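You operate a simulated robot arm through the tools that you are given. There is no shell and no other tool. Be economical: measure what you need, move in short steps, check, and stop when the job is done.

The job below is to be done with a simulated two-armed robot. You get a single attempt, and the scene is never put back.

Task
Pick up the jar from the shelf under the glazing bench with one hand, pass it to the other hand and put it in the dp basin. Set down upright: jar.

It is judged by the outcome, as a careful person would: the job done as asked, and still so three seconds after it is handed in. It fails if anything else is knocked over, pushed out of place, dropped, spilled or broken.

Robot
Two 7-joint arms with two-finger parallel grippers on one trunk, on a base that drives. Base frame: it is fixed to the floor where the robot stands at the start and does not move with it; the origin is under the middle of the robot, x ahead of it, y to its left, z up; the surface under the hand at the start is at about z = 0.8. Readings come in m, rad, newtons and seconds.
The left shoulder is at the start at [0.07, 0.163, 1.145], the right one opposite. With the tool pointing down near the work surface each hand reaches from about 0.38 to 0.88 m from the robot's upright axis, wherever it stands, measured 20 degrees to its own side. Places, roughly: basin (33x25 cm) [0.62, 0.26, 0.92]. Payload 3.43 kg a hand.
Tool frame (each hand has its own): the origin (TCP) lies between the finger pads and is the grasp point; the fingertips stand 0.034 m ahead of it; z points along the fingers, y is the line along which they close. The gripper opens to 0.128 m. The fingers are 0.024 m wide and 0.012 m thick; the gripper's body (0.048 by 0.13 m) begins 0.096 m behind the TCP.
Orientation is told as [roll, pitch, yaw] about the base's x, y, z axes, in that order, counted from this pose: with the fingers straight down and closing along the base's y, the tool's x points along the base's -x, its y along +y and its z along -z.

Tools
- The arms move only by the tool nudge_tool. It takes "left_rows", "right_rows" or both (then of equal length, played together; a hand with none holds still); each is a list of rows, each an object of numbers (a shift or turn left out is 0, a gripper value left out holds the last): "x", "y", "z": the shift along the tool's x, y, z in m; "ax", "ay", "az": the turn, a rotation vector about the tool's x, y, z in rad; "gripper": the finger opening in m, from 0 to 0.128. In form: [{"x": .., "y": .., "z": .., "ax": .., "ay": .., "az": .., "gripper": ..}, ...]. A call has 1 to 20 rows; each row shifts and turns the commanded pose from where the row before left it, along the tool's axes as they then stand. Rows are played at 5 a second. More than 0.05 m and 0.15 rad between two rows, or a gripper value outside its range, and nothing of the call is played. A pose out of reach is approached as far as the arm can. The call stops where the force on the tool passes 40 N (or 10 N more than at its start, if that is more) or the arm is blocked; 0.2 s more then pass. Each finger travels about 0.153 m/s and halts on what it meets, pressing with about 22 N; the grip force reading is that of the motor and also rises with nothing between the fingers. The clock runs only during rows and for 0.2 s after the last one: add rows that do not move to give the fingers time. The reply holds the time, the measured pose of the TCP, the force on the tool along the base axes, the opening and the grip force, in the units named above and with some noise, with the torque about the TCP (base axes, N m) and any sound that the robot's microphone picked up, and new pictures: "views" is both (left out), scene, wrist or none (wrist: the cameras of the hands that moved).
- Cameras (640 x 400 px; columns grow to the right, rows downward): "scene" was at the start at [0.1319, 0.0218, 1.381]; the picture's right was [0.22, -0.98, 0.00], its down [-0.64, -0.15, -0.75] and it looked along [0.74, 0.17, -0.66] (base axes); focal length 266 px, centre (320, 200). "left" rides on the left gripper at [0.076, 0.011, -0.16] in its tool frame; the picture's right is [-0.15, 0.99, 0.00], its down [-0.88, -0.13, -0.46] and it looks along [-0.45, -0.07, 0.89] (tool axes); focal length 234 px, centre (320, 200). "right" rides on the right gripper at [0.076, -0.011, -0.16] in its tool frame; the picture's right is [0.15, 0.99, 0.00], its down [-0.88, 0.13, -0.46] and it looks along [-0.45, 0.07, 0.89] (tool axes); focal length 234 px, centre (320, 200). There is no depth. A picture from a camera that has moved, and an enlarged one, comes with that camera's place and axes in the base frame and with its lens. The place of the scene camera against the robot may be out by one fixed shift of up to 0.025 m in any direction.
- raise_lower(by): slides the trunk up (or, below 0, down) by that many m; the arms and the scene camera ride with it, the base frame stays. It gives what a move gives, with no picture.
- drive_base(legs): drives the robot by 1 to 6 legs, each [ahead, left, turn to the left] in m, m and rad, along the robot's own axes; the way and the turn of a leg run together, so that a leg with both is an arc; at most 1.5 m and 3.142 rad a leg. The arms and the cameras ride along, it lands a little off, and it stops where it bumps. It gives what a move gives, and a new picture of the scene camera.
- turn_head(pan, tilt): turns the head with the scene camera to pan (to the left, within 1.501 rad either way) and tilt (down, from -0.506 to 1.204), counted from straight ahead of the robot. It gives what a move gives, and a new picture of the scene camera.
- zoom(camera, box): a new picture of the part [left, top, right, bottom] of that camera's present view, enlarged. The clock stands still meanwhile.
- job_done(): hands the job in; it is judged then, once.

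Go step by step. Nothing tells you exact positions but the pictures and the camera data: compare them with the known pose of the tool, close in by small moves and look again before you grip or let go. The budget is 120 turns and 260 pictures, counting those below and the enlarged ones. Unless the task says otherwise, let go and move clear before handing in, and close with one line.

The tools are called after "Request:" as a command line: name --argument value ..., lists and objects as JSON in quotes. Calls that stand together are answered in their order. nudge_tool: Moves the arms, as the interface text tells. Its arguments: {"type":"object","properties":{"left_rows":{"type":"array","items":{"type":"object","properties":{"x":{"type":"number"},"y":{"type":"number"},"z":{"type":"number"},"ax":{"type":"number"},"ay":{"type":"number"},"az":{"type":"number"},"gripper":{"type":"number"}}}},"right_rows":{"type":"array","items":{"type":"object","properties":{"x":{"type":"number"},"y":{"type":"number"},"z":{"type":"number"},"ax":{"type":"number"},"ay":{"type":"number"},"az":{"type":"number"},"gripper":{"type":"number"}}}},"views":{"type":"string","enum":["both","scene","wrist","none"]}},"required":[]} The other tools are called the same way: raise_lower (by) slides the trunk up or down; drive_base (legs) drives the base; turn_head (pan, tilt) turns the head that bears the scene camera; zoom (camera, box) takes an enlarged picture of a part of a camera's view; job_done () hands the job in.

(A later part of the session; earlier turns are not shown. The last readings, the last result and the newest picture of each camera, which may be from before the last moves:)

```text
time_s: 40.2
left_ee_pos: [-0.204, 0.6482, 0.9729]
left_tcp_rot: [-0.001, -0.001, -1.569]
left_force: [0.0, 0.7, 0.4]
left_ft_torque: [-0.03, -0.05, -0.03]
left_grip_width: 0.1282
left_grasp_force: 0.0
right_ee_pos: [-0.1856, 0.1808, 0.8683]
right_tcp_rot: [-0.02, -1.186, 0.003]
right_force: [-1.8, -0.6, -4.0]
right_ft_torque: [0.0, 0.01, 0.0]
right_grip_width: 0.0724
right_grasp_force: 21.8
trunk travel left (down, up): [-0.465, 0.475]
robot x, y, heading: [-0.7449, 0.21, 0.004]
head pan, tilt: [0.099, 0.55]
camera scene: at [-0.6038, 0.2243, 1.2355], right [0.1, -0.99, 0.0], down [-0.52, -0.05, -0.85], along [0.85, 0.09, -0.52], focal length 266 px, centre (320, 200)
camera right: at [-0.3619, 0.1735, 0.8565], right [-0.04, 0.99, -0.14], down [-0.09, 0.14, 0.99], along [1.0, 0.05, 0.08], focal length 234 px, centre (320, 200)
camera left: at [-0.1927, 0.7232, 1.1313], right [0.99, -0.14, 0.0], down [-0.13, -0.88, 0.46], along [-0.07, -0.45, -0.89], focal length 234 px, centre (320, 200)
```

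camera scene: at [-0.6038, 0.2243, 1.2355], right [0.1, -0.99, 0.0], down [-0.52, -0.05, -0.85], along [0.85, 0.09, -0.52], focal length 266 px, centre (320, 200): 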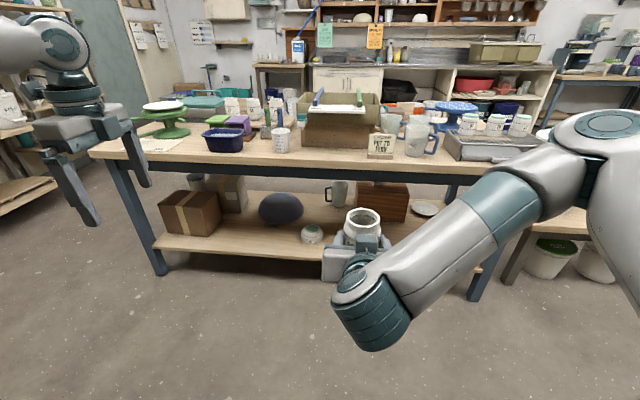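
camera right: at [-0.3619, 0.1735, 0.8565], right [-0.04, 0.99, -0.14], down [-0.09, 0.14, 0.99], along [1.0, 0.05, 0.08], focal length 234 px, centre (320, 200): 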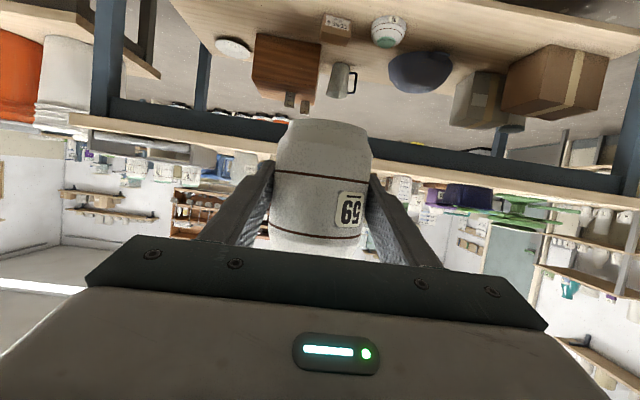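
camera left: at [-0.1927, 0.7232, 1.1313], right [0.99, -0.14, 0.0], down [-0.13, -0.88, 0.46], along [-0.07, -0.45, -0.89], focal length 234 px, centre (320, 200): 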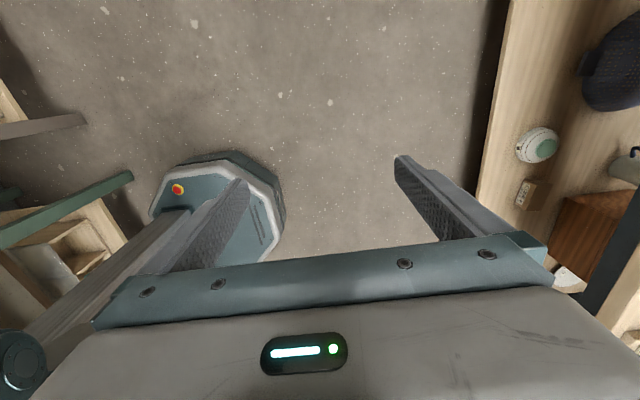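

The right hand holds the jar upright at about (-0.177, 0.181), top ≈0.92. I'll bring the left hand, pointing down and turned 90°, over towards it and check.

Request:
nudge_tool --left_rows '[{"z": -0.05, "gripper": 0.108}, {"x": -0.049}, {"x": -0.049}, {"x": -0.049}, {"x": -0.049}, {"x": -0.049}, {"x": -0.049}, {"x": -0.049, "y": 0.01}, {"x": -0.02, "y": 0.017}]'

```text
time_s: 42.2
left_ee_pos: [-0.2013, 0.3687, 1.0212]
left_tcp_rot: [-0.001, 0.002, -1.563]
left_force: [0.0, 0.6, -0.3]
left_ft_torque: [-0.02, 0.03, -0.03]
left_grip_width: 0.1081
left_grasp_force: 0.1
left hand out of reach, approached as far as the arm can: row 7, 8, 9
right_ee_pos: [-0.184, 0.1812, 0.8672]
right_tcp_rot: [-0.017, -1.184, 0.003]
right_force: [0.2, -0.6, -2.5]
right_ft_torque: [0.01, 0.02, -0.01]
right_grip_width: 0.0716
right_grasp_force: 22.3
trunk travel left (down, up): [-0.465, 0.475]
robot x, y, heading: [-0.7435, 0.2133, 0.005]
head pan, tilt: [0.099, 0.55]
camera scene: at [-0.6024, 0.2237, 1.2353], right [0.1, -0.99, 0.0], down [-0.52, -0.05, -0.85], along [0.85, 0.09, -0.52], focal length 266 px, centre (320, 200)
camera left: at [-0.1897, 0.4438, 1.1809], right [0.99, -0.14, 0.0], down [-0.12, -0.88, 0.46], along [-0.07, -0.45, -0.89], focal length 234 px, centre (320, 200)
```

scene: 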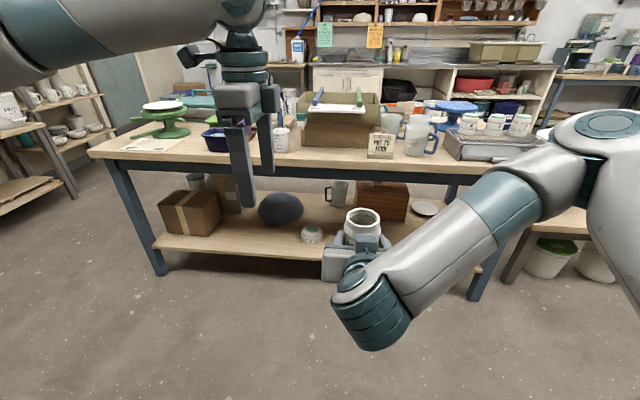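
left: 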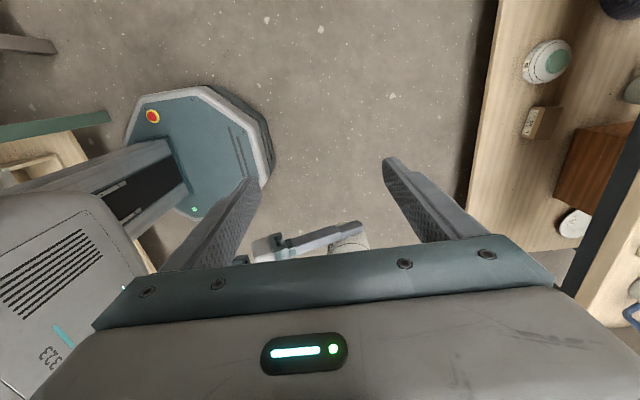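

The left arm hits a joint limit here with this yaw. I'll see whether it gets farther across when it's more extended.

Request:
nudge_tool --left_rows '[{"y": 0.045}, {"y": 0.045}, {"x": -0.045}, {"x": -0.045}, {"x": -0.045}]' --views "none"

```text
time_s: 43.5
left_ee_pos: [-0.1946, 0.3724, 1.0217]
left_tcp_rot: [-0.001, 0.0, -1.567]
left_force: [-0.4, 0.7, 0.1]
left_ft_torque: [0.01, 0.0, 0.0]
left_grip_width: 0.1083
left_grasp_force: 0.1
left hand out of reach, approached as far as the arm can: row 1, 2, 3, 4, 5
right_ee_pos: [-0.185, 0.1811, 0.868]
right_tcp_rot: [-0.018, -1.185, 0.001]
right_force: [-0.4, 0.0, -3.3]
right_ft_torque: [-0.04, 0.02, -0.02]
right_grip_width: 0.0718
right_grasp_force: 21.7
trunk travel left (down, up): [-0.465, 0.475]
robot x, y, heading: [-0.7422, 0.2136, 0.002]
head pan, tilt: [0.099, 0.55]
```

Request:
nudge_tool --left_rows '[{"az": -0.142}, {"az": -0.142}, {"az": -0.142}, {"az": -0.141}, {"x": -0.038, "y": -0.024}, {"x": -0.038, "y": -0.024}]' --views "none"

```text
time_s: 44.9
left_ee_pos: [-0.1937, 0.3725, 1.0205]
left_tcp_rot: [-0.001, -0.002, -1.0]
left_force: [-0.2, 0.1, 0.7]
left_ft_torque: [-0.02, -0.05, 0.0]
left_grip_width: 0.1079
left_grasp_force: 0.1
left hand out of reach, approached as far as the arm can: row 5, 6
right_ee_pos: [-0.1847, 0.1812, 0.8669]
right_tcp_rot: [-0.018, -1.185, 0.001]
right_force: [0.4, -0.7, -4.0]
right_ft_torque: [0.0, 0.03, 0.03]
right_grip_width: 0.0718
right_grasp_force: 22.2
trunk travel left (down, up): [-0.465, 0.475]
robot x, y, heading: [-0.7389, 0.2095, 0.005]
head pan, tilt: [0.099, 0.55]
```

Request:
nudge_tool --left_rows '[{"z": 0.045}, {"z": 0.045}, {"x": -0.024, "y": 0.038}, {"x": -0.024, "y": 0.038}]' --views "scene"

```text
time_s: 45.9
left_ee_pos: [-0.1213, 0.3946, 0.9293]
left_tcp_rot: [-0.001, -0.001, -0.998]
left_force: [0.0, -0.8, -0.1]
left_ft_torque: [0.01, -0.05, -0.01]
left_grip_width: 0.108
left_grasp_force: 0.0
left hand out of reach, approached as far as the arm can: row 4
right_ee_pos: [-0.1864, 0.1809, 0.8677]
right_tcp_rot: [-0.018, -1.186, 0.001]
right_force: [1.1, -0.2, -3.1]
right_ft_torque: [-0.02, 0.05, 0.0]
right_grip_width: 0.072
right_grasp_force: 22.1
trunk travel left (down, up): [-0.465, 0.475]
robot x, y, heading: [-0.7452, 0.21, 0.005]
head pan, tilt: [0.099, 0.55]
camera scene: at [-0.6047, 0.2239, 1.2357], right [0.1, -0.99, 0.0], down [-0.52, -0.05, -0.85], along [0.85, 0.09, -0.52], focal length 266 px, centre (320, 200)
```

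scene: 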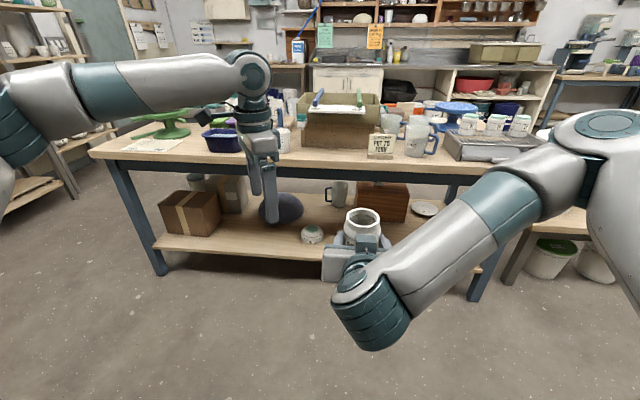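

The left arm is comfortable around y≈0.38–0.40, so I'll put it there, high and at yaw -90°, and bring the jar across to it with the right hand.

Request:
nudge_tool --left_rows '[{"x": 0.02, "y": -0.03, "az": 0.142}, {"z": -0.04, "az": 0.142}, {"z": -0.04, "az": 0.142}, {"az": 0.142}]' --views "none"

Request:
nudge_tool --right_rows '[{"y": 0.04}, {"y": 0.04}, {"y": 0.04}, {"y": 0.04}]' --views "scene"

```text
time_s: 46.9
left_ee_pos: [-0.1567, 0.3948, 1.008]
left_tcp_rot: [-0.001, 0.001, -1.567]
left_force: [-0.4, -0.7, 0.1]
left_ft_torque: [-0.01, 0.01, 0.01]
left_grip_width: 0.1079
left_grasp_force: 0.1
right_ee_pos: [-0.1845, 0.1819, 0.8678]
right_tcp_rot: [-0.016, -1.185, 0.002]
right_force: [-0.6, -0.7, -2.9]
right_ft_torque: [0.0, 0.03, 0.03]
right_grip_width: 0.0719
right_grasp_force: 22.2
trunk travel left (down, up): [-0.465, 0.475]
robot x, y, heading: [-0.7402, 0.2095, 0.002]
head pan, tilt: [0.099, 0.55]
```

```text
time_s: 47.9
left_ee_pos: [-0.1572, 0.3954, 1.0084]
left_tcp_rot: [0.0, -0.003, -1.568]
left_force: [-0.3, 1.1, -0.1]
left_ft_torque: [-0.02, 0.0, -0.03]
left_grip_width: 0.1082
left_grasp_force: 0.2
right_ee_pos: [-0.1823, 0.3426, 0.8673]
right_tcp_rot: [-0.021, -1.185, 0.004]
right_force: [0.5, 0.3, -3.7]
right_ft_torque: [-0.01, 0.06, -0.03]
right_grip_width: 0.0721
right_grasp_force: 22.3
trunk travel left (down, up): [-0.465, 0.475]
robot x, y, heading: [-0.7416, 0.2105, 0.001]
head pan, tilt: [0.099, 0.55]
camera scene: at [-0.6037, 0.225, 1.2355], right [0.1, -0.99, 0.0], down [-0.52, -0.05, -0.85], along [0.85, 0.09, -0.52], focal length 266 px, centre (320, 200)
```

scene: 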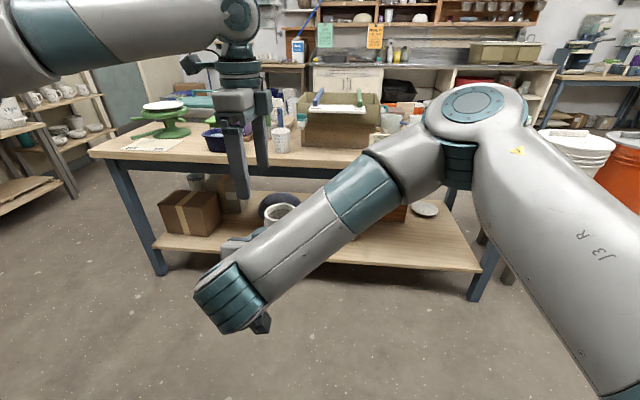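

Request:
nudge_tool --right_rows '[{"y": 0.025, "z": 0.009, "x": -0.0037}, {"y": 0.026, "z": 0.007, "x": -0.003}, {}]' --left_rows '[{}, {}, {}]'

```text
time_s: 48.6
left_ee_pos: [-0.1569, 0.3946, 1.0085]
left_tcp_rot: [-0.001, 0.0, -1.567]
left_force: [-0.4, -0.3, -1.0]
left_ft_torque: [0.0, 0.0, 0.02]
left_grip_width: 0.1078
left_grasp_force: 0.0
right_ee_pos: [-0.1634, 0.3937, 0.8679]
right_tcp_rot: [-0.015, -1.186, 0.002]
right_force: [0.6, 0.0, -4.1]
right_ft_torque: [0.03, 0.02, -0.01]
right_grip_width: 0.0719
right_grasp_force: 22.5
trunk travel left (down, up): [-0.465, 0.475]
robot x, y, heading: [-0.7416, 0.2113, 0.005]
head pan, tilt: [0.099, 0.55]
camera scene: at [-0.6034, 0.2235, 1.2355], right [0.1, -0.99, 0.0], down [-0.52, -0.05, -0.85], along [0.85, 0.09, -0.52], focal length 266 px, centre (320, 200)
camera right: at [-0.3407, 0.3854, 0.856], right [-0.04, 0.99, -0.14], down [-0.09, 0.14, 0.99], along [1.0, 0.05, 0.08], focal length 234 px, centre (320, 200)
camera left: at [-0.1448, 0.4691, 1.1669], right [0.99, -0.14, 0.0], down [-0.13, -0.88, 0.46], along [-0.07, -0.45, -0.89], focal length 234 px, centre (320, 200)
```

scene: 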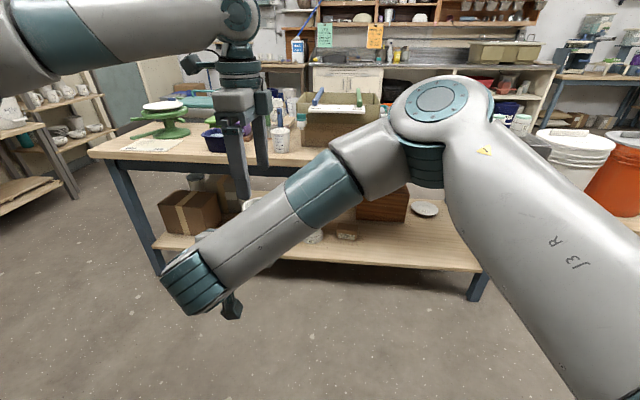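
right: 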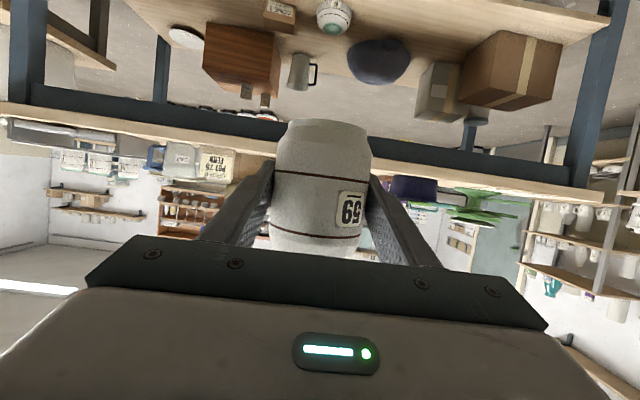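
left: 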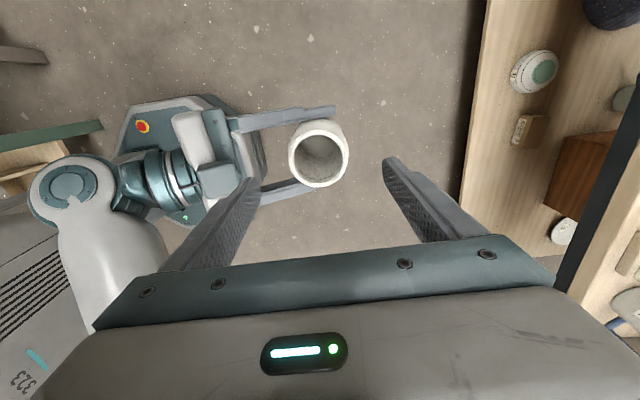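

The rim centre works out at (-0.157, 0.397), almost exactly under the left TCP. I'll lower the left hand around the jar.

Request:
nudge_tool --left_rows '[{"z": 0.03, "x": 0.002}, {"z": 0.03}, {"z": 0.03}, {"z": 0.03}, {}]'

```text
time_s: 49.9
left_ee_pos: [-0.1575, 0.3964, 0.8889]
left_tcp_rot: [0.0, 0.0, -1.566]
left_force: [0.3, 0.5, -0.1]
left_ft_torque: [-0.01, 0.01, 0.01]
left_grip_width: 0.1078
left_grasp_force: 0.1
right_ee_pos: [-0.1639, 0.3929, 0.8673]
right_tcp_rot: [-0.016, -1.184, 0.002]
right_force: [-0.1, -0.5, -2.9]
right_ft_torque: [-0.03, 0.02, -0.01]
right_grip_width: 0.0717
right_grasp_force: 22.5
trunk travel left (down, up): [-0.465, 0.475]
robot x, y, heading: [-0.7424, 0.2136, 0.006]
head pan, tilt: [0.099, 0.55]
camera scene: at [-0.6038, 0.2237, 1.2355], right [0.1, -0.99, 0.0], down [-0.52, -0.05, -0.85], along [0.85, 0.09, -0.52], focal length 266 px, centre (320, 200)
camera left: at [-0.1454, 0.4719, 1.0472], right [0.99, -0.14, 0.0], down [-0.13, -0.88, 0.46], along [-0.07, -0.45, -0.89], focal length 234 px, centre (320, 200)
```

scene: 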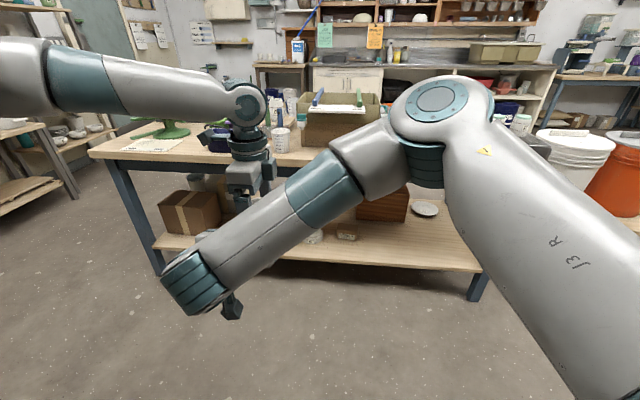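
left: 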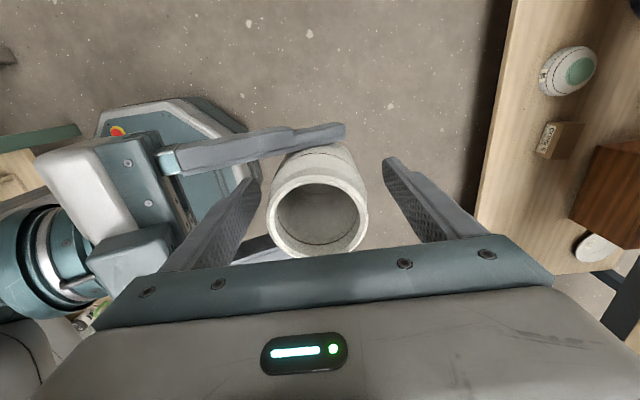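

Centred. I'll close the left gripper while the right still holds.

Request:
nudge_tool --left_rows '[{"gripper": 0.085}, {"gripper": 0.075}, {"gripper": 0.06}, {"gripper": 0.04}, {}, {}]' --views "wrist"

```text
time_s: 51.2
left_ee_pos: [-0.1575, 0.3966, 0.8867]
left_tcp_rot: [-0.001, -0.001, -1.568]
left_force: [-0.3, 2.4, -1.0]
left_ft_torque: [0.1, 0.04, 0.01]
left_grip_width: 0.0692
left_grasp_force: 22.5
right_ee_pos: [-0.1638, 0.3938, 0.8684]
right_tcp_rot: [-0.017, -1.184, 0.001]
right_force: [-0.2, -1.9, 1.4]
right_ft_torque: [-0.06, -0.06, -0.01]
right_grip_width: 0.0699
right_grasp_force: 21.8
trunk travel left (down, up): [-0.465, 0.475]
robot x, y, heading: [-0.7399, 0.2132, 0.002]
head pan, tilt: [0.099, 0.55]
camera left: at [-0.1449, 0.4721, 1.047], right [0.99, -0.14, 0.0], down [-0.13, -0.88, 0.46], along [-0.07, -0.45, -0.89], focal length 234 px, centre (320, 200)
```

left: 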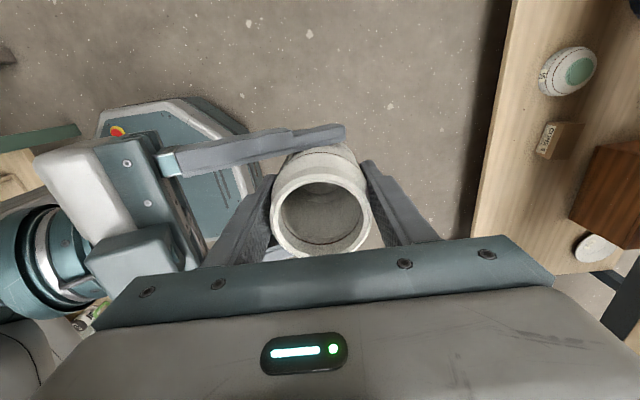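

Both hands hold it firmly. I'll open the right hand and back it straight out.

Request:
nudge_tool --right_rows '[{"gripper": 0.085}, {"gripper": 0.11}, {}, {}]' --views "wrist"

Request:
zoom --camera "left" --box '[160, 60, 480, 260]'

```text
time_s: 52.2
left_ee_pos: [-0.1568, 0.3956, 0.888]
left_tcp_rot: [-0.003, -0.001, -1.567]
left_force: [0.0, 0.1, 0.0]
left_ft_torque: [0.01, 0.0, -0.02]
left_grip_width: 0.0692
left_grasp_force: 21.9
right_ee_pos: [-0.1635, 0.3939, 0.8681]
right_tcp_rot: [-0.017, -1.184, 0.001]
right_force: [0.9, -0.2, -0.1]
right_ft_torque: [-0.04, 0.02, 0.0]
right_grip_width: 0.11
right_grasp_force: 0.2
trunk travel left (down, up): [-0.465, 0.475]
robot x, y, heading: [-0.7457, 0.2112, 0.003]
head pan, tilt: [0.099, 0.55]
camera right: at [-0.3409, 0.3854, 0.8559], right [-0.04, 0.99, -0.14], down [-0.09, 0.14, 0.99], along [1.0, 0.05, 0.08], focal length 234 px, centre (320, 200)
```

right: 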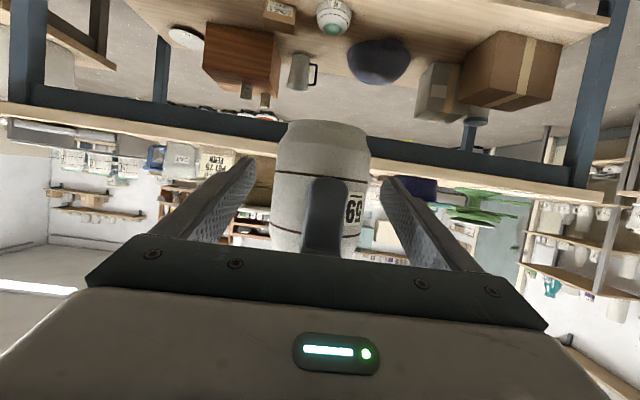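

```text
2.00 times, centred on (320, 160) of left
camera zoom: at [-0.145, 0.4719, 1.0472], right [0.99, -0.14, 0.0], down [-0.13, -0.88, 0.46], along [-0.07, -0.45, -0.89], focal length 468 px, centre (320, 280)
```

zoom: 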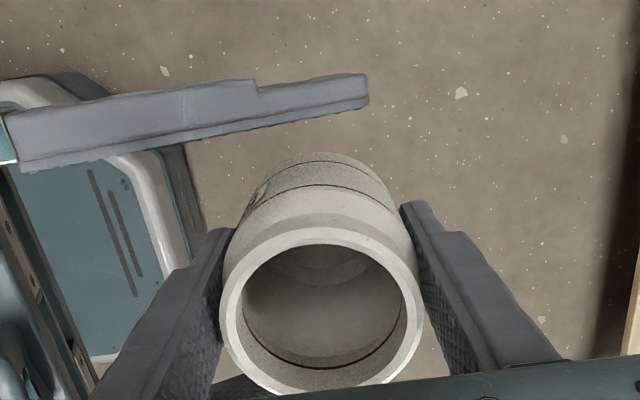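

The left hand has the jar alone now. I'll retract the right along its axis, then move it away to the right.

Request:
nudge_tool --right_rows '[{"z": -0.045}, {"z": -0.045}, {"y": -0.045}, {"y": -0.045}, {"y": -0.045}, {"y": -0.045}, {"y": -0.045}, {"y": -0.045}]'

```text
time_s: 54.0
left_ee_pos: [-0.1571, 0.3949, 0.8887]
left_tcp_rot: [-0.003, 0.002, -1.568]
left_force: [-1.3, 0.7, -0.1]
left_ft_torque: [0.07, -0.02, -0.03]
left_grip_width: 0.0691
left_grasp_force: 21.8
right_ee_pos: [-0.21, 0.1632, 0.9051]
right_tcp_rot: [-0.015, -1.183, 0.0]
right_force: [0.2, 0.1, -0.9]
right_ft_torque: [0.02, 0.0, 0.03]
right_grip_width: 0.1099
right_grasp_force: 0.0
right hand out of reach, approached as far as the arm can: row 7, 8
trunk travel left (down, up): [-0.465, 0.475]
robot x, y, heading: [-0.7441, 0.2135, 0.004]
head pan, tilt: [0.099, 0.55]
camera scene: at [-0.6033, 0.2221, 1.2355], right [0.1, -0.99, 0.0], down [-0.52, -0.05, -0.85], along [0.85, 0.09, -0.52], focal length 266 px, centre (320, 200)
camera right: at [-0.3868, 0.1551, 0.8939], right [-0.04, 0.99, -0.14], down [-0.09, 0.14, 0.99], along [1.0, 0.05, 0.08], focal length 234 px, centre (320, 200)
```

scene: 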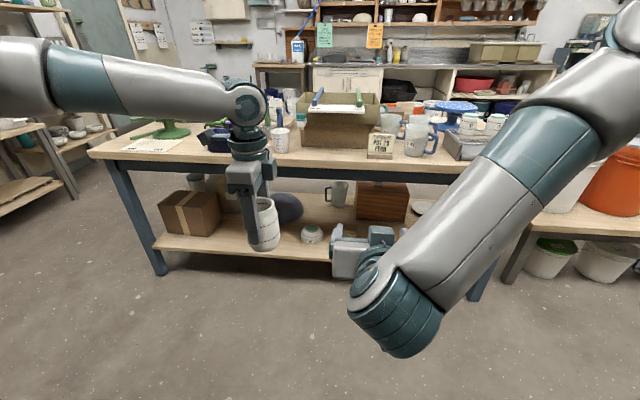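
right: 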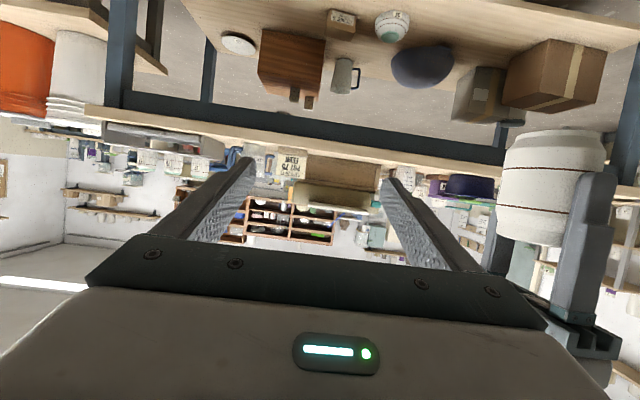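

The jar is in the left hand, upright and steady. I'll raise the trunk so it clears the basin, then look at the basin.

Request:
raise_lower --by 0.3

Request:
drive_base --legs '[[0.35, -0.1, 0]]'

Request:
turn_head --pan 0.1 --tilt 0.6

```text
time_s: 57.0
left_ee_pos: [-0.1566, 0.3965, 1.1881]
left_tcp_rot: [-0.001, 0.0, -1.568]
left_force: [0.7, -0.1, -4.0]
left_ft_torque: [0.03, 0.01, -0.01]
left_grip_width: 0.0689
left_grasp_force: 22.0
right_ee_pos: [-0.2108, 0.1641, 1.2055]
right_tcp_rot: [-0.016, -1.185, 0.001]
right_force: [1.2, -0.6, 0.1]
right_ft_torque: [0.03, 0.01, 0.01]
right_grip_width: 0.11
right_grasp_force: 0.0
trunk travel left (down, up): [-0.765, 0.175]
robot x, y, heading: [-0.7401, 0.2074, 0.002]
head pan, tilt: [0.099, 0.55]
```

```text
time_s: 59.4
left_ee_pos: [0.1909, 0.2983, 1.1885]
left_tcp_rot: [0.001, 0.001, -1.566]
left_force: [0.3, 0.1, -2.1]
left_ft_torque: [0.02, -0.03, 0.0]
left_grip_width: 0.0691
left_grasp_force: 22.5
right_ee_pos: [0.1383, 0.0662, 1.205]
right_tcp_rot: [-0.02, -1.185, 0.003]
right_force: [0.0, 0.0, -1.3]
right_ft_torque: [-0.02, -0.01, -0.04]
right_grip_width: 0.1102
right_grasp_force: 0.1
trunk travel left (down, up): [-0.765, 0.175]
robot x, y, heading: [-0.3934, 0.1122, 0.007]
head pan, tilt: [0.099, 0.55]
camera scene: at [-0.2551, 0.1253, 1.5356], right [0.1, -0.99, 0.0], down [-0.52, -0.05, -0.85], along [0.85, 0.09, -0.52], focal length 266 px, centre (320, 200)
```

scene: 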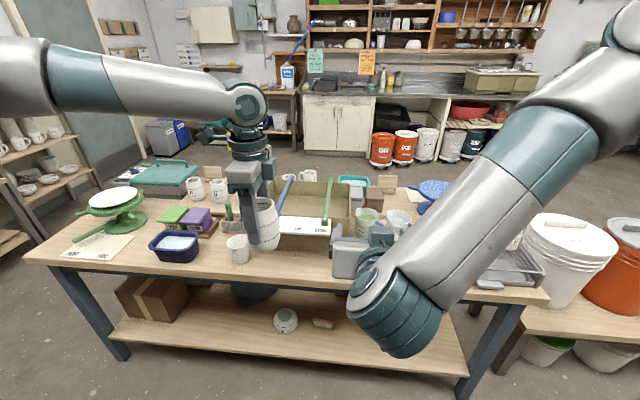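

```text
time_s: 60.0
left_ee_pos: [0.1926, 0.2972, 1.1869]
left_tcp_rot: [-0.003, -0.002, -1.567]
left_force: [0.1, -0.5, -2.6]
left_ft_torque: [0.02, 0.0, -0.02]
left_grip_width: 0.0686
left_grasp_force: 22.1
right_ee_pos: [0.1391, 0.0656, 1.2054]
right_tcp_rot: [-0.017, -1.186, 0.001]
right_force: [-0.1, -0.1, -0.9]
right_ft_torque: [0.03, 0.05, -0.03]
right_grip_width: 0.1097
right_grasp_force: 0.0
trunk travel left (down, up): [-0.765, 0.175]
robot x, y, heading: [-0.3915, 0.1159, 0.001]
head pan, tilt: [0.099, 0.6]
camera scene: at [-0.2552, 0.1248, 1.531], right [0.1, -0.99, 0.0], down [-0.56, -0.06, -0.82], along [0.82, 0.08, -0.57], focal length 266 px, centre (320, 200)
```

scene: 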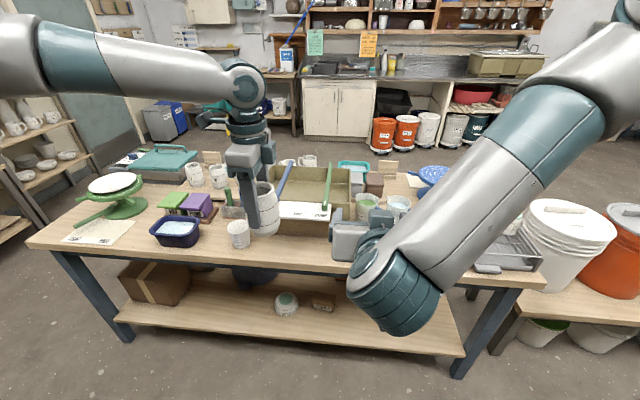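

From the start pictures I place the basin rim at x 0.49–0.74, y 0.10–0.43, z≈1.0. The sticks are at y≈0.18 and 0.346, so the gap centre is y≈0.264. The jar's bottom is at about 1.118, above everything, so I'll drive in over the gap.

Request:
drive_base --legs '[[0.25, -0.033, 0]]'

Request:
nudge_tool --left_rows '[{}]' --views "wrist"

```text
time_s: 61.8
left_ee_pos: [0.4415, 0.2647, 1.1892]
left_tcp_rot: [0.001, 0.001, -1.569]
left_force: [0.9, -0.5, -2.9]
left_ft_torque: [0.03, 0.02, -0.01]
left_grip_width: 0.0688
left_grasp_force: 22.0
right_ee_pos: [0.3891, 0.0329, 1.2071]
right_tcp_rot: [-0.017, -1.184, 0.002]
right_force: [-0.2, 0.5, 0.0]
right_ft_torque: [0.0, -0.02, 0.0]
right_grip_width: 0.1099
right_grasp_force: 0.2
trunk travel left (down, up): [-0.765, 0.175]
robot x, y, heading: [-0.1427, 0.0822, 0.002]
head pan, tilt: [0.099, 0.6]
camera scene: at [-0.0067, 0.0927, 1.5312], right [0.1, -0.99, 0.0], down [-0.56, -0.06, -0.83], along [0.82, 0.08, -0.56], focal length 266 px, centre (320, 200)
```

scene: 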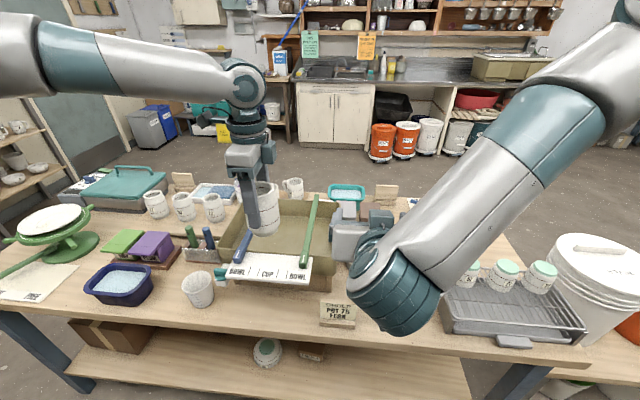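

```text
time_s: 62.2
left_ee_pos: [0.4415, 0.2645, 1.1876]
left_tcp_rot: [-0.001, 0.002, -1.569]
left_force: [-0.5, -0.3, -2.8]
left_ft_torque: [-0.01, -0.03, 0.0]
left_grip_width: 0.0685
left_grasp_force: 22.0
right_ee_pos: [0.3864, 0.0328, 1.2056]
right_tcp_rot: [-0.018, -1.184, 0.002]
right_force: [0.4, 0.0, -0.2]
right_ft_torque: [0.02, 0.05, 0.0]
right_grip_width: 0.11
right_grasp_force: 0.0
trunk travel left (down, up): [-0.765, 0.175]
robot x, y, heading: [-0.144, 0.0828, 0.001]
head pan, tilt: [0.099, 0.6]
camera left: at [0.4535, 0.3406, 1.3478], right [0.99, -0.14, 0.0], down [-0.13, -0.88, 0.46], along [-0.07, -0.45, -0.89], focal length 234 px, centre (320, 200)
```

left: 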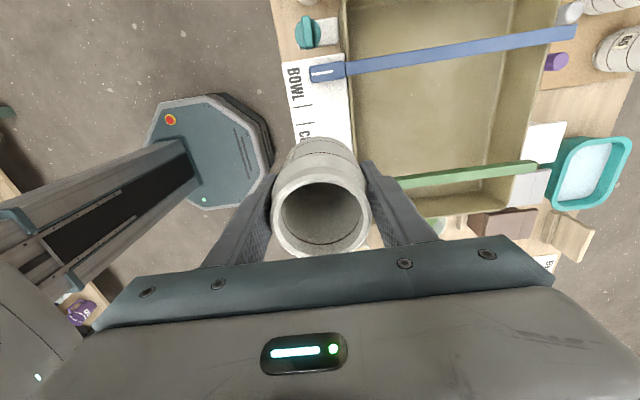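

The sticks check out at y≈0.348 and 0.178, so the jar is on the gap's centreline. I'll drive forward another 0.155 m.

Request:
drive_base --legs '[[0.155, 0, 0]]'

Request:
nudge_tool --left_rows '[{}]' --views "wrist"

```text
time_s: 63.6
left_ee_pos: [0.5953, 0.2651, 1.1902]
left_tcp_rot: [0.002, 0.0, -1.569]
left_force: [-0.5, -0.2, -2.4]
left_ft_torque: [0.01, 0.01, 0.0]
left_grip_width: 0.0686
left_grasp_force: 22.3
right_ee_pos: [0.5414, 0.0336, 1.2063]
right_tcp_rot: [-0.018, -1.188, 0.002]
right_force: [-0.1, -0.1, -0.5]
right_ft_torque: [-0.01, 0.01, -0.01]
right_grip_width: 0.1099
right_grasp_force: 0.1
trunk travel left (down, up): [-0.765, 0.175]
robot x, y, heading: [0.0117, 0.0796, 0.0]
head pan, tilt: [0.099, 0.6]
camera scene: at [0.1463, 0.0929, 1.5314], right [0.1, -0.99, 0.0], down [-0.56, -0.06, -0.83], along [0.82, 0.08, -0.56], focal length 266 px, centre (320, 200)
```

scene: 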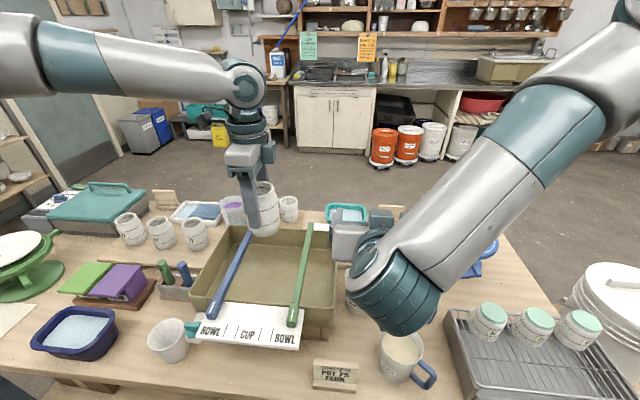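

```text
time_s: 64.0
left_ee_pos: [0.5957, 0.2669, 1.1895]
left_tcp_rot: [-0.001, 0.001, -1.57]
left_force: [-0.6, 0.2, -3.2]
left_ft_torque: [-0.02, -0.04, -0.02]
left_grip_width: 0.0685
left_grasp_force: 21.9
right_ee_pos: [0.5433, 0.0334, 1.206]
right_tcp_rot: [-0.015, -1.185, 0.002]
right_force: [0.2, 0.2, 0.4]
right_ft_torque: [-0.02, 0.01, 0.02]
right_grip_width: 0.11
right_grasp_force: 0.0
trunk travel left (down, up): [-0.765, 0.175]
robot x, y, heading: [0.0094, 0.0814, 0.001]
head pan, tilt: [0.099, 0.6]
camera left: at [0.6079, 0.341, 1.348], right [0.99, -0.14, 0.0], down [-0.13, -0.88, 0.46], along [-0.07, -0.45, -0.89], focal length 234 px, centre (320, 200)
```

left: 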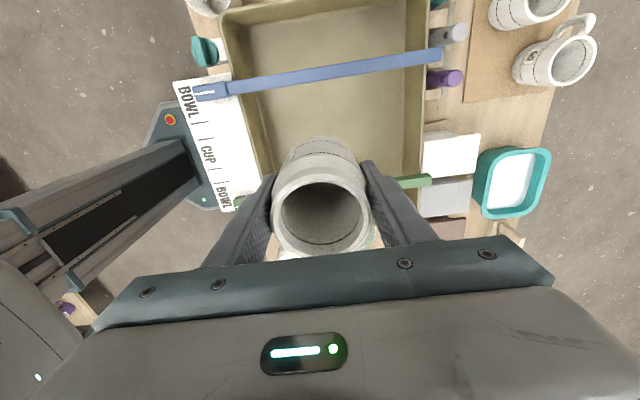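

I'm over the basin between the sticks. I'll lower with only the left arm, so the right hand stays high above the mugs.

Request:
nudge_tool --left_rows '[{"z": 0.025, "x": -0.003}, {"z": 0.025}, {"z": 0.025}, {"z": 0.025}, {"z": 0.02}, {}]'

Request:
zoom --camera "scene" --box '[180, 160, 380, 360]'

```text
time_s: 65.4
left_ee_pos: [0.5974, 0.2629, 1.0692]
left_tcp_rot: [0.0, -0.001, -1.569]
left_force: [0.3, -0.3, -3.5]
left_ft_torque: [0.01, 0.01, 0.01]
left_grip_width: 0.0687
left_grasp_force: 22.1
right_ee_pos: [0.5439, 0.0339, 1.205]
right_tcp_rot: [-0.018, -1.186, 0.002]
right_force: [-0.6, 0.1, 0.0]
right_ft_torque: [-0.02, 0.0, -0.03]
right_grip_width: 0.1102
right_grasp_force: 0.1
trunk travel left (down, up): [-0.765, 0.175]
robot x, y, heading: [0.0115, 0.0796, 0.006]
head pan, tilt: [0.099, 0.6]
camera scene: at [0.1488, 0.0928, 1.531], right [0.1, -0.99, 0.0], down [-0.56, -0.06, -0.82], along [0.82, 0.08, -0.57], focal length 266 px, centre (320, 200)
camera left: at [0.6083, 0.3382, 1.2277], right [0.99, -0.14, 0.0], down [-0.13, -0.88, 0.46], along [-0.07, -0.45, -0.89], focal length 234 px, centre (320, 200)
```

scene: 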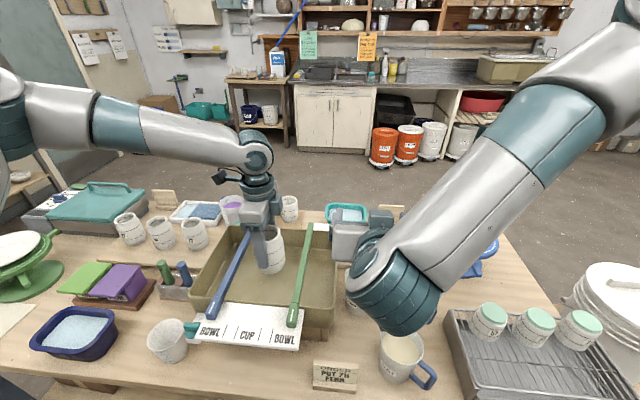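
left: 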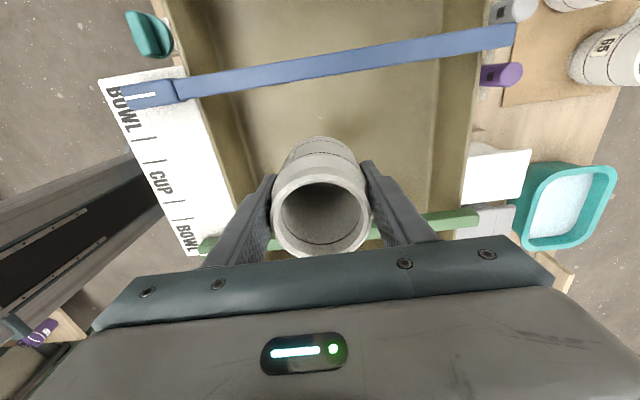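

```text
2.00 times, centred on (280, 260) of scene
camera zoom: at [0.1488, 0.0928, 1.531], right [0.1, -0.99, 0.0], down [-0.56, -0.06, -0.82], along [0.82, 0.08, -0.57], focal length 532 px, centre (400, 80)
```

zoom: 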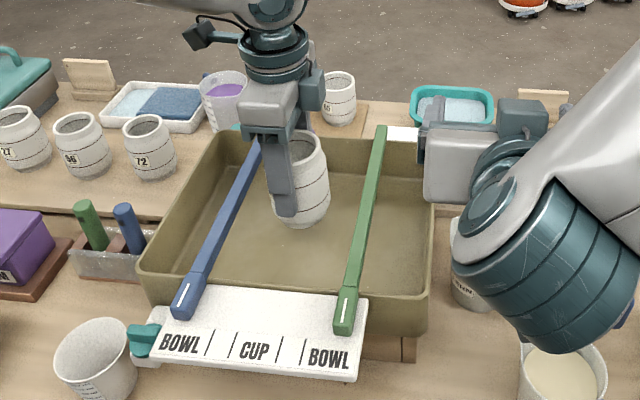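

Lined up well between the sticks. I'll lower further, then in small steps to contact.

Request:
nudge_tool --left_rows '[{"z": 0.02}, {"z": 0.02}, {"z": 0.015}, {}]'

Request:
zoom --camera "scene" --box '[200, 180, 360, 340]'

```text
time_s: 66.4
left_ee_pos: [0.586, 0.2785, 1.0223]
left_tcp_rot: [0.002, -0.004, -1.569]
left_force: [-0.2, 0.3, -2.7]
left_ft_torque: [-0.01, -0.01, -0.02]
left_grip_width: 0.0683
left_grasp_force: 21.4
left hand out of reach, approached as far as the arm can: row 1, 2, 3
right_ee_pos: [0.5438, 0.0334, 1.2064]
right_tcp_rot: [-0.017, -1.184, 0.001]
right_force: [-0.3, 0.7, -0.4]
right_ft_torque: [-0.04, 0.03, 0.03]
right_grip_width: 0.1098
right_grasp_force: 0.0
trunk travel left (down, up): [-0.765, 0.175]
robot x, y, heading: [0.0116, 0.0817, 0.002]
head pan, tilt: [0.099, 0.6]
camera scene: at [0.1492, 0.093, 1.531], right [0.1, -0.99, 0.0], down [-0.56, -0.06, -0.82], along [0.82, 0.08, -0.57], focal length 266 px, centre (320, 200)
camera left: at [0.5984, 0.3543, 1.1813], right [0.99, -0.14, 0.0], down [-0.13, -0.88, 0.46], along [-0.06, -0.45, -0.89], focal length 234 px, centre (320, 200)
```

scene: 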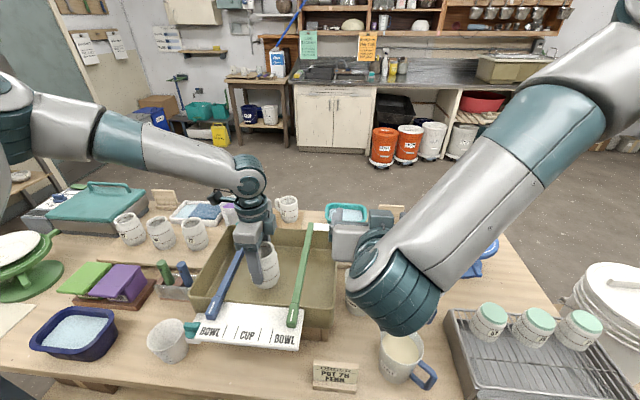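
left: 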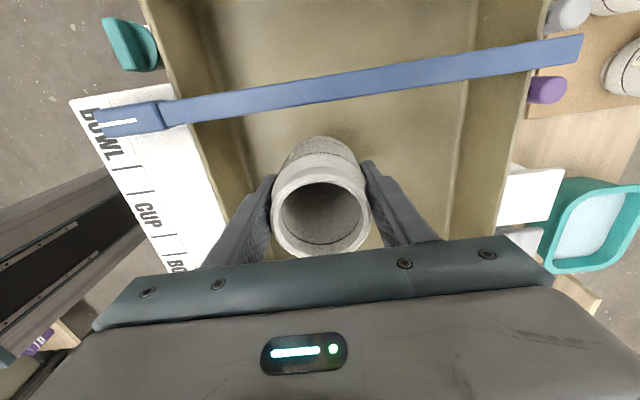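

```text
2.50 times, centred on (280, 260) of scene
camera zoom: at [0.1492, 0.093, 1.531], right [0.1, -0.99, 0.0], down [-0.56, -0.06, -0.82], along [0.82, 0.08, -0.57], focal length 665 px, centre (420, 50)
```

zoom: 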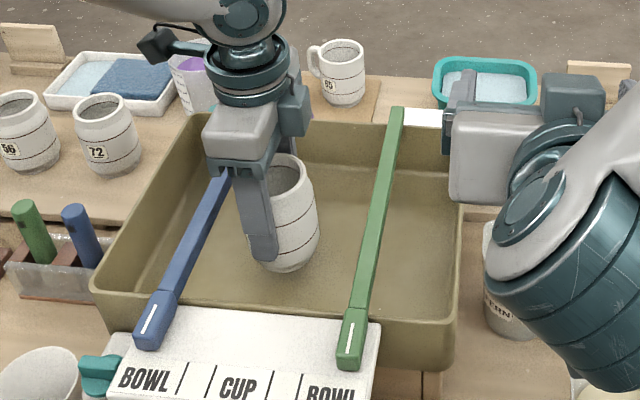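

The arm reached a limit and drifted slightly, so I'll correct sideways with the base (0.014 m right) and do the rest of the descent with the trunk.

Request:
drive_base --legs '[[0.004, -0.014, 0]]'

Request:
raise_lower --by -0.02

Request:
zoom --camera "scene" --box '[200, 180, 360, 340]'

```text
time_s: 67.2
left_ee_pos: [0.59, 0.2686, 1.0236]
left_tcp_rot: [0.002, -0.007, -1.568]
left_force: [-1.0, -0.1, -3.6]
left_ft_torque: [-0.08, -0.01, 0.01]
left_grip_width: 0.0684
left_grasp_force: 21.7
right_ee_pos: [0.5462, 0.024, 1.206]
right_tcp_rot: [-0.026, -1.184, 0.009]
right_force: [-0.3, 0.0, 0.5]
right_ft_torque: [0.0, 0.02, -0.06]
right_grip_width: 0.11
right_grasp_force: 0.1
trunk travel left (down, up): [-0.765, 0.175]
robot x, y, heading: [0.0152, 0.0673, 0.004]
head pan, tilt: [0.099, 0.6]
camera scene: at [0.1518, 0.0838, 1.5311], right [0.1, -0.99, 0.0], down [-0.56, -0.06, -0.83], along [0.82, 0.08, -0.56], focal length 266 px, centre (320, 200)
```

scene: 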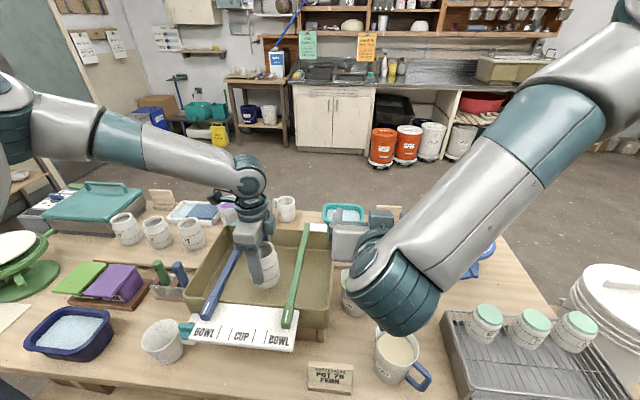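

```text
time_s: 67.9
left_ee_pos: [0.5902, 0.2661, 1.0029]
left_tcp_rot: [0.0, -0.003, -1.567]
left_force: [0.0, 0.0, -3.3]
left_ft_torque: [0.0, 0.0, -0.04]
left_grip_width: 0.0687
left_grasp_force: 21.5
right_ee_pos: [0.5466, 0.0206, 1.1866]
right_tcp_rot: [-0.02, -1.185, 0.004]
right_force: [-1.1, 0.4, 0.7]
right_ft_torque: [0.02, -0.03, -0.02]
right_grip_width: 0.11
right_grasp_force: 0.1
trunk travel left (down, up): [-0.745, 0.195]
robot x, y, heading: [0.0144, 0.0654, 0.004]
head pan, tilt: [0.099, 0.6]
```

```text
2.50 times, centred on (280, 260) of scene
camera zoom: at [0.153, 0.08, 1.511], right [0.1, -0.99, 0.0], down [-0.56, -0.06, -0.82], along [0.82, 0.08, -0.57], focal length 665 px, centre (420, 50)
```

zoom: 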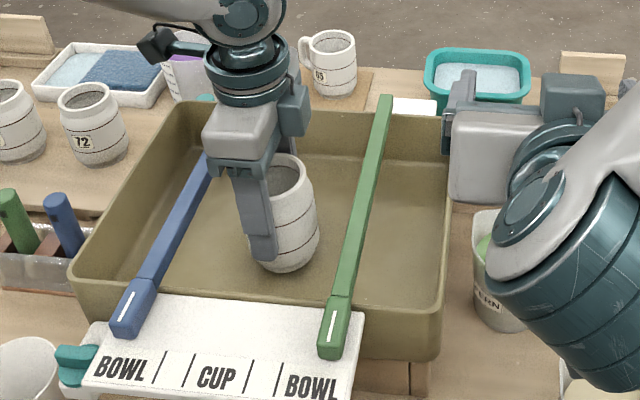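

Base is at ≈0.934 and force is unchanged (weight only). I'll go down in small steps.

Request:
raise_lower --by -0.008

Request:
raise_lower --by -0.004

Request:
raise_lower --by -0.003

```text
time_s: 68.5
left_ee_pos: [0.591, 0.2649, 0.9955]
left_tcp_rot: [-0.001, -0.004, -1.567]
left_force: [-0.4, -0.2, -3.7]
left_ft_torque: [0.02, -0.02, -0.02]
left_grip_width: 0.0685
left_grasp_force: 22.1
right_ee_pos: [0.5478, 0.0217, 1.178]
right_tcp_rot: [-0.017, -1.185, 0.004]
right_force: [0.1, -0.3, 0.5]
right_ft_torque: [0.01, 0.02, -0.04]
right_grip_width: 0.11
right_grasp_force: 0.1
trunk travel left (down, up): [-0.737, 0.203]
robot x, y, heading: [0.0147, 0.0687, 0.006]
head pan, tilt: [0.099, 0.6]
```

```text
time_s: 69.0
left_ee_pos: [0.5914, 0.2657, 0.9907]
left_tcp_rot: [0.0, -0.002, -1.567]
left_force: [-0.2, 0.4, -2.5]
left_ft_torque: [0.02, 0.0, 0.0]
left_grip_width: 0.0683
left_grasp_force: 22.2
right_ee_pos: [0.5473, 0.0197, 1.1731]
right_tcp_rot: [-0.018, -1.185, 0.003]
right_force: [-0.1, -0.4, 0.0]
right_ft_torque: [0.01, 0.05, -0.03]
right_grip_width: 0.11
right_grasp_force: 0.0
trunk travel left (down, up): [-0.733, 0.207]
robot x, y, heading: [0.0111, 0.0644, 0.001]
head pan, tilt: [0.099, 0.6]
```

```text
time_s: 69.5
left_ee_pos: [0.59, 0.2651, 0.9883]
left_tcp_rot: [0.003, -0.004, -1.567]
left_force: [-2.0, 1.0, 4.5]
left_ft_torque: [0.25, 0.13, 0.04]
left_grip_width: 0.0685
left_grasp_force: 22.1
right_ee_pos: [0.5466, 0.0206, 1.1705]
right_tcp_rot: [-0.019, -1.185, 0.005]
right_force: [0.1, -0.2, -0.7]
right_ft_torque: [0.01, 0.0, 0.0]
right_grip_width: 0.1102
right_grasp_force: 0.0
trunk travel left (down, up): [-0.73, 0.21]
robot x, y, heading: [0.0112, 0.0655, 0.004]
head pan, tilt: [0.099, 0.6]
```

The jar has touched the basin floor (force flipped to +4.5 N). I'll release it gently.

Request:
nudge_tool --left_rows '[{"gripper": 0.075}, {"gripper": 0.085}, {"gripper": 0.1}, {}]'

Request:
zoom --camera "scene" --box '[200, 180, 360, 340]'

```text
time_s: 70.5
left_ee_pos: [0.5906, 0.266, 0.9877]
left_tcp_rot: [0.001, -0.003, -1.569]
left_force: [0.4, 0.3, 0.4]
left_ft_torque: [0.01, -0.04, 0.03]
left_grip_width: 0.1
left_grasp_force: 0.1
right_ee_pos: [0.5469, 0.0205, 1.1704]
right_tcp_rot: [-0.018, -1.183, 0.004]
right_force: [0.1, -0.4, 1.5]
right_ft_torque: [0.0, 0.03, -0.06]
right_grip_width: 0.1099
right_grasp_force: 0.0
trunk travel left (down, up): [-0.73, 0.21]
robot x, y, heading: [0.0128, 0.0692, 0.005]
head pan, tilt: [0.099, 0.6]
camera scene: at [0.1527, 0.0793, 1.496], right [0.1, -0.99, 0.0], down [-0.56, -0.06, -0.82], along [0.82, 0.08, -0.57], focal length 266 px, centre (320, 200)
camera left: at [0.6018, 0.3412, 1.1466], right [0.99, -0.14, 0.0], down [-0.13, -0.88, 0.46], along [-0.06, -0.45, -0.89], focal length 234 px, centre (320, 200)
```

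scene: 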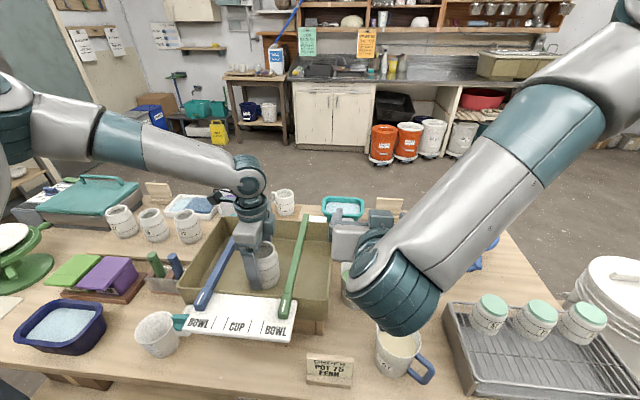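
left: 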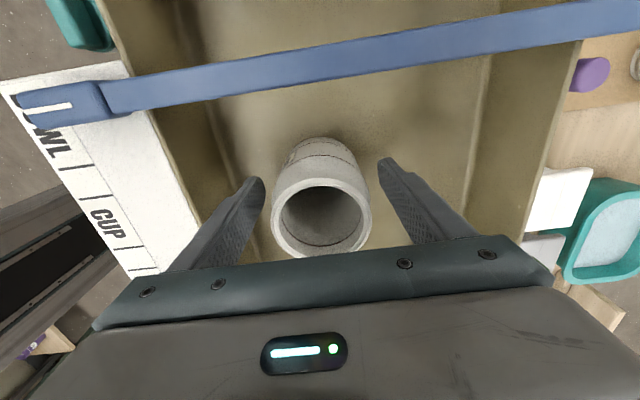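

```text
2.50 times, centred on (280, 260) of scene
camera zoom: at [0.1527, 0.0793, 1.496], right [0.1, -0.99, 0.0], down [-0.56, -0.06, -0.82], along [0.82, 0.08, -0.57], focal length 665 px, centre (420, 50)
```

zoom: 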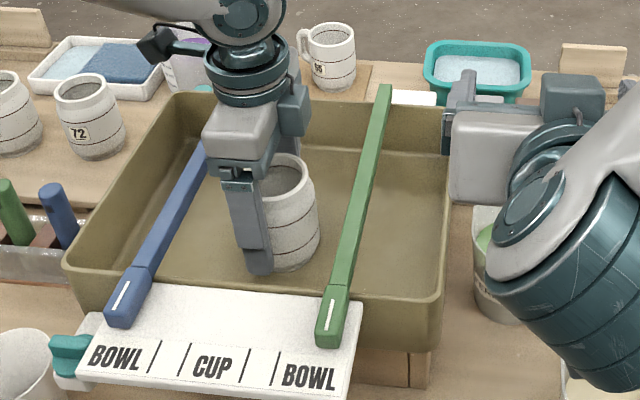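

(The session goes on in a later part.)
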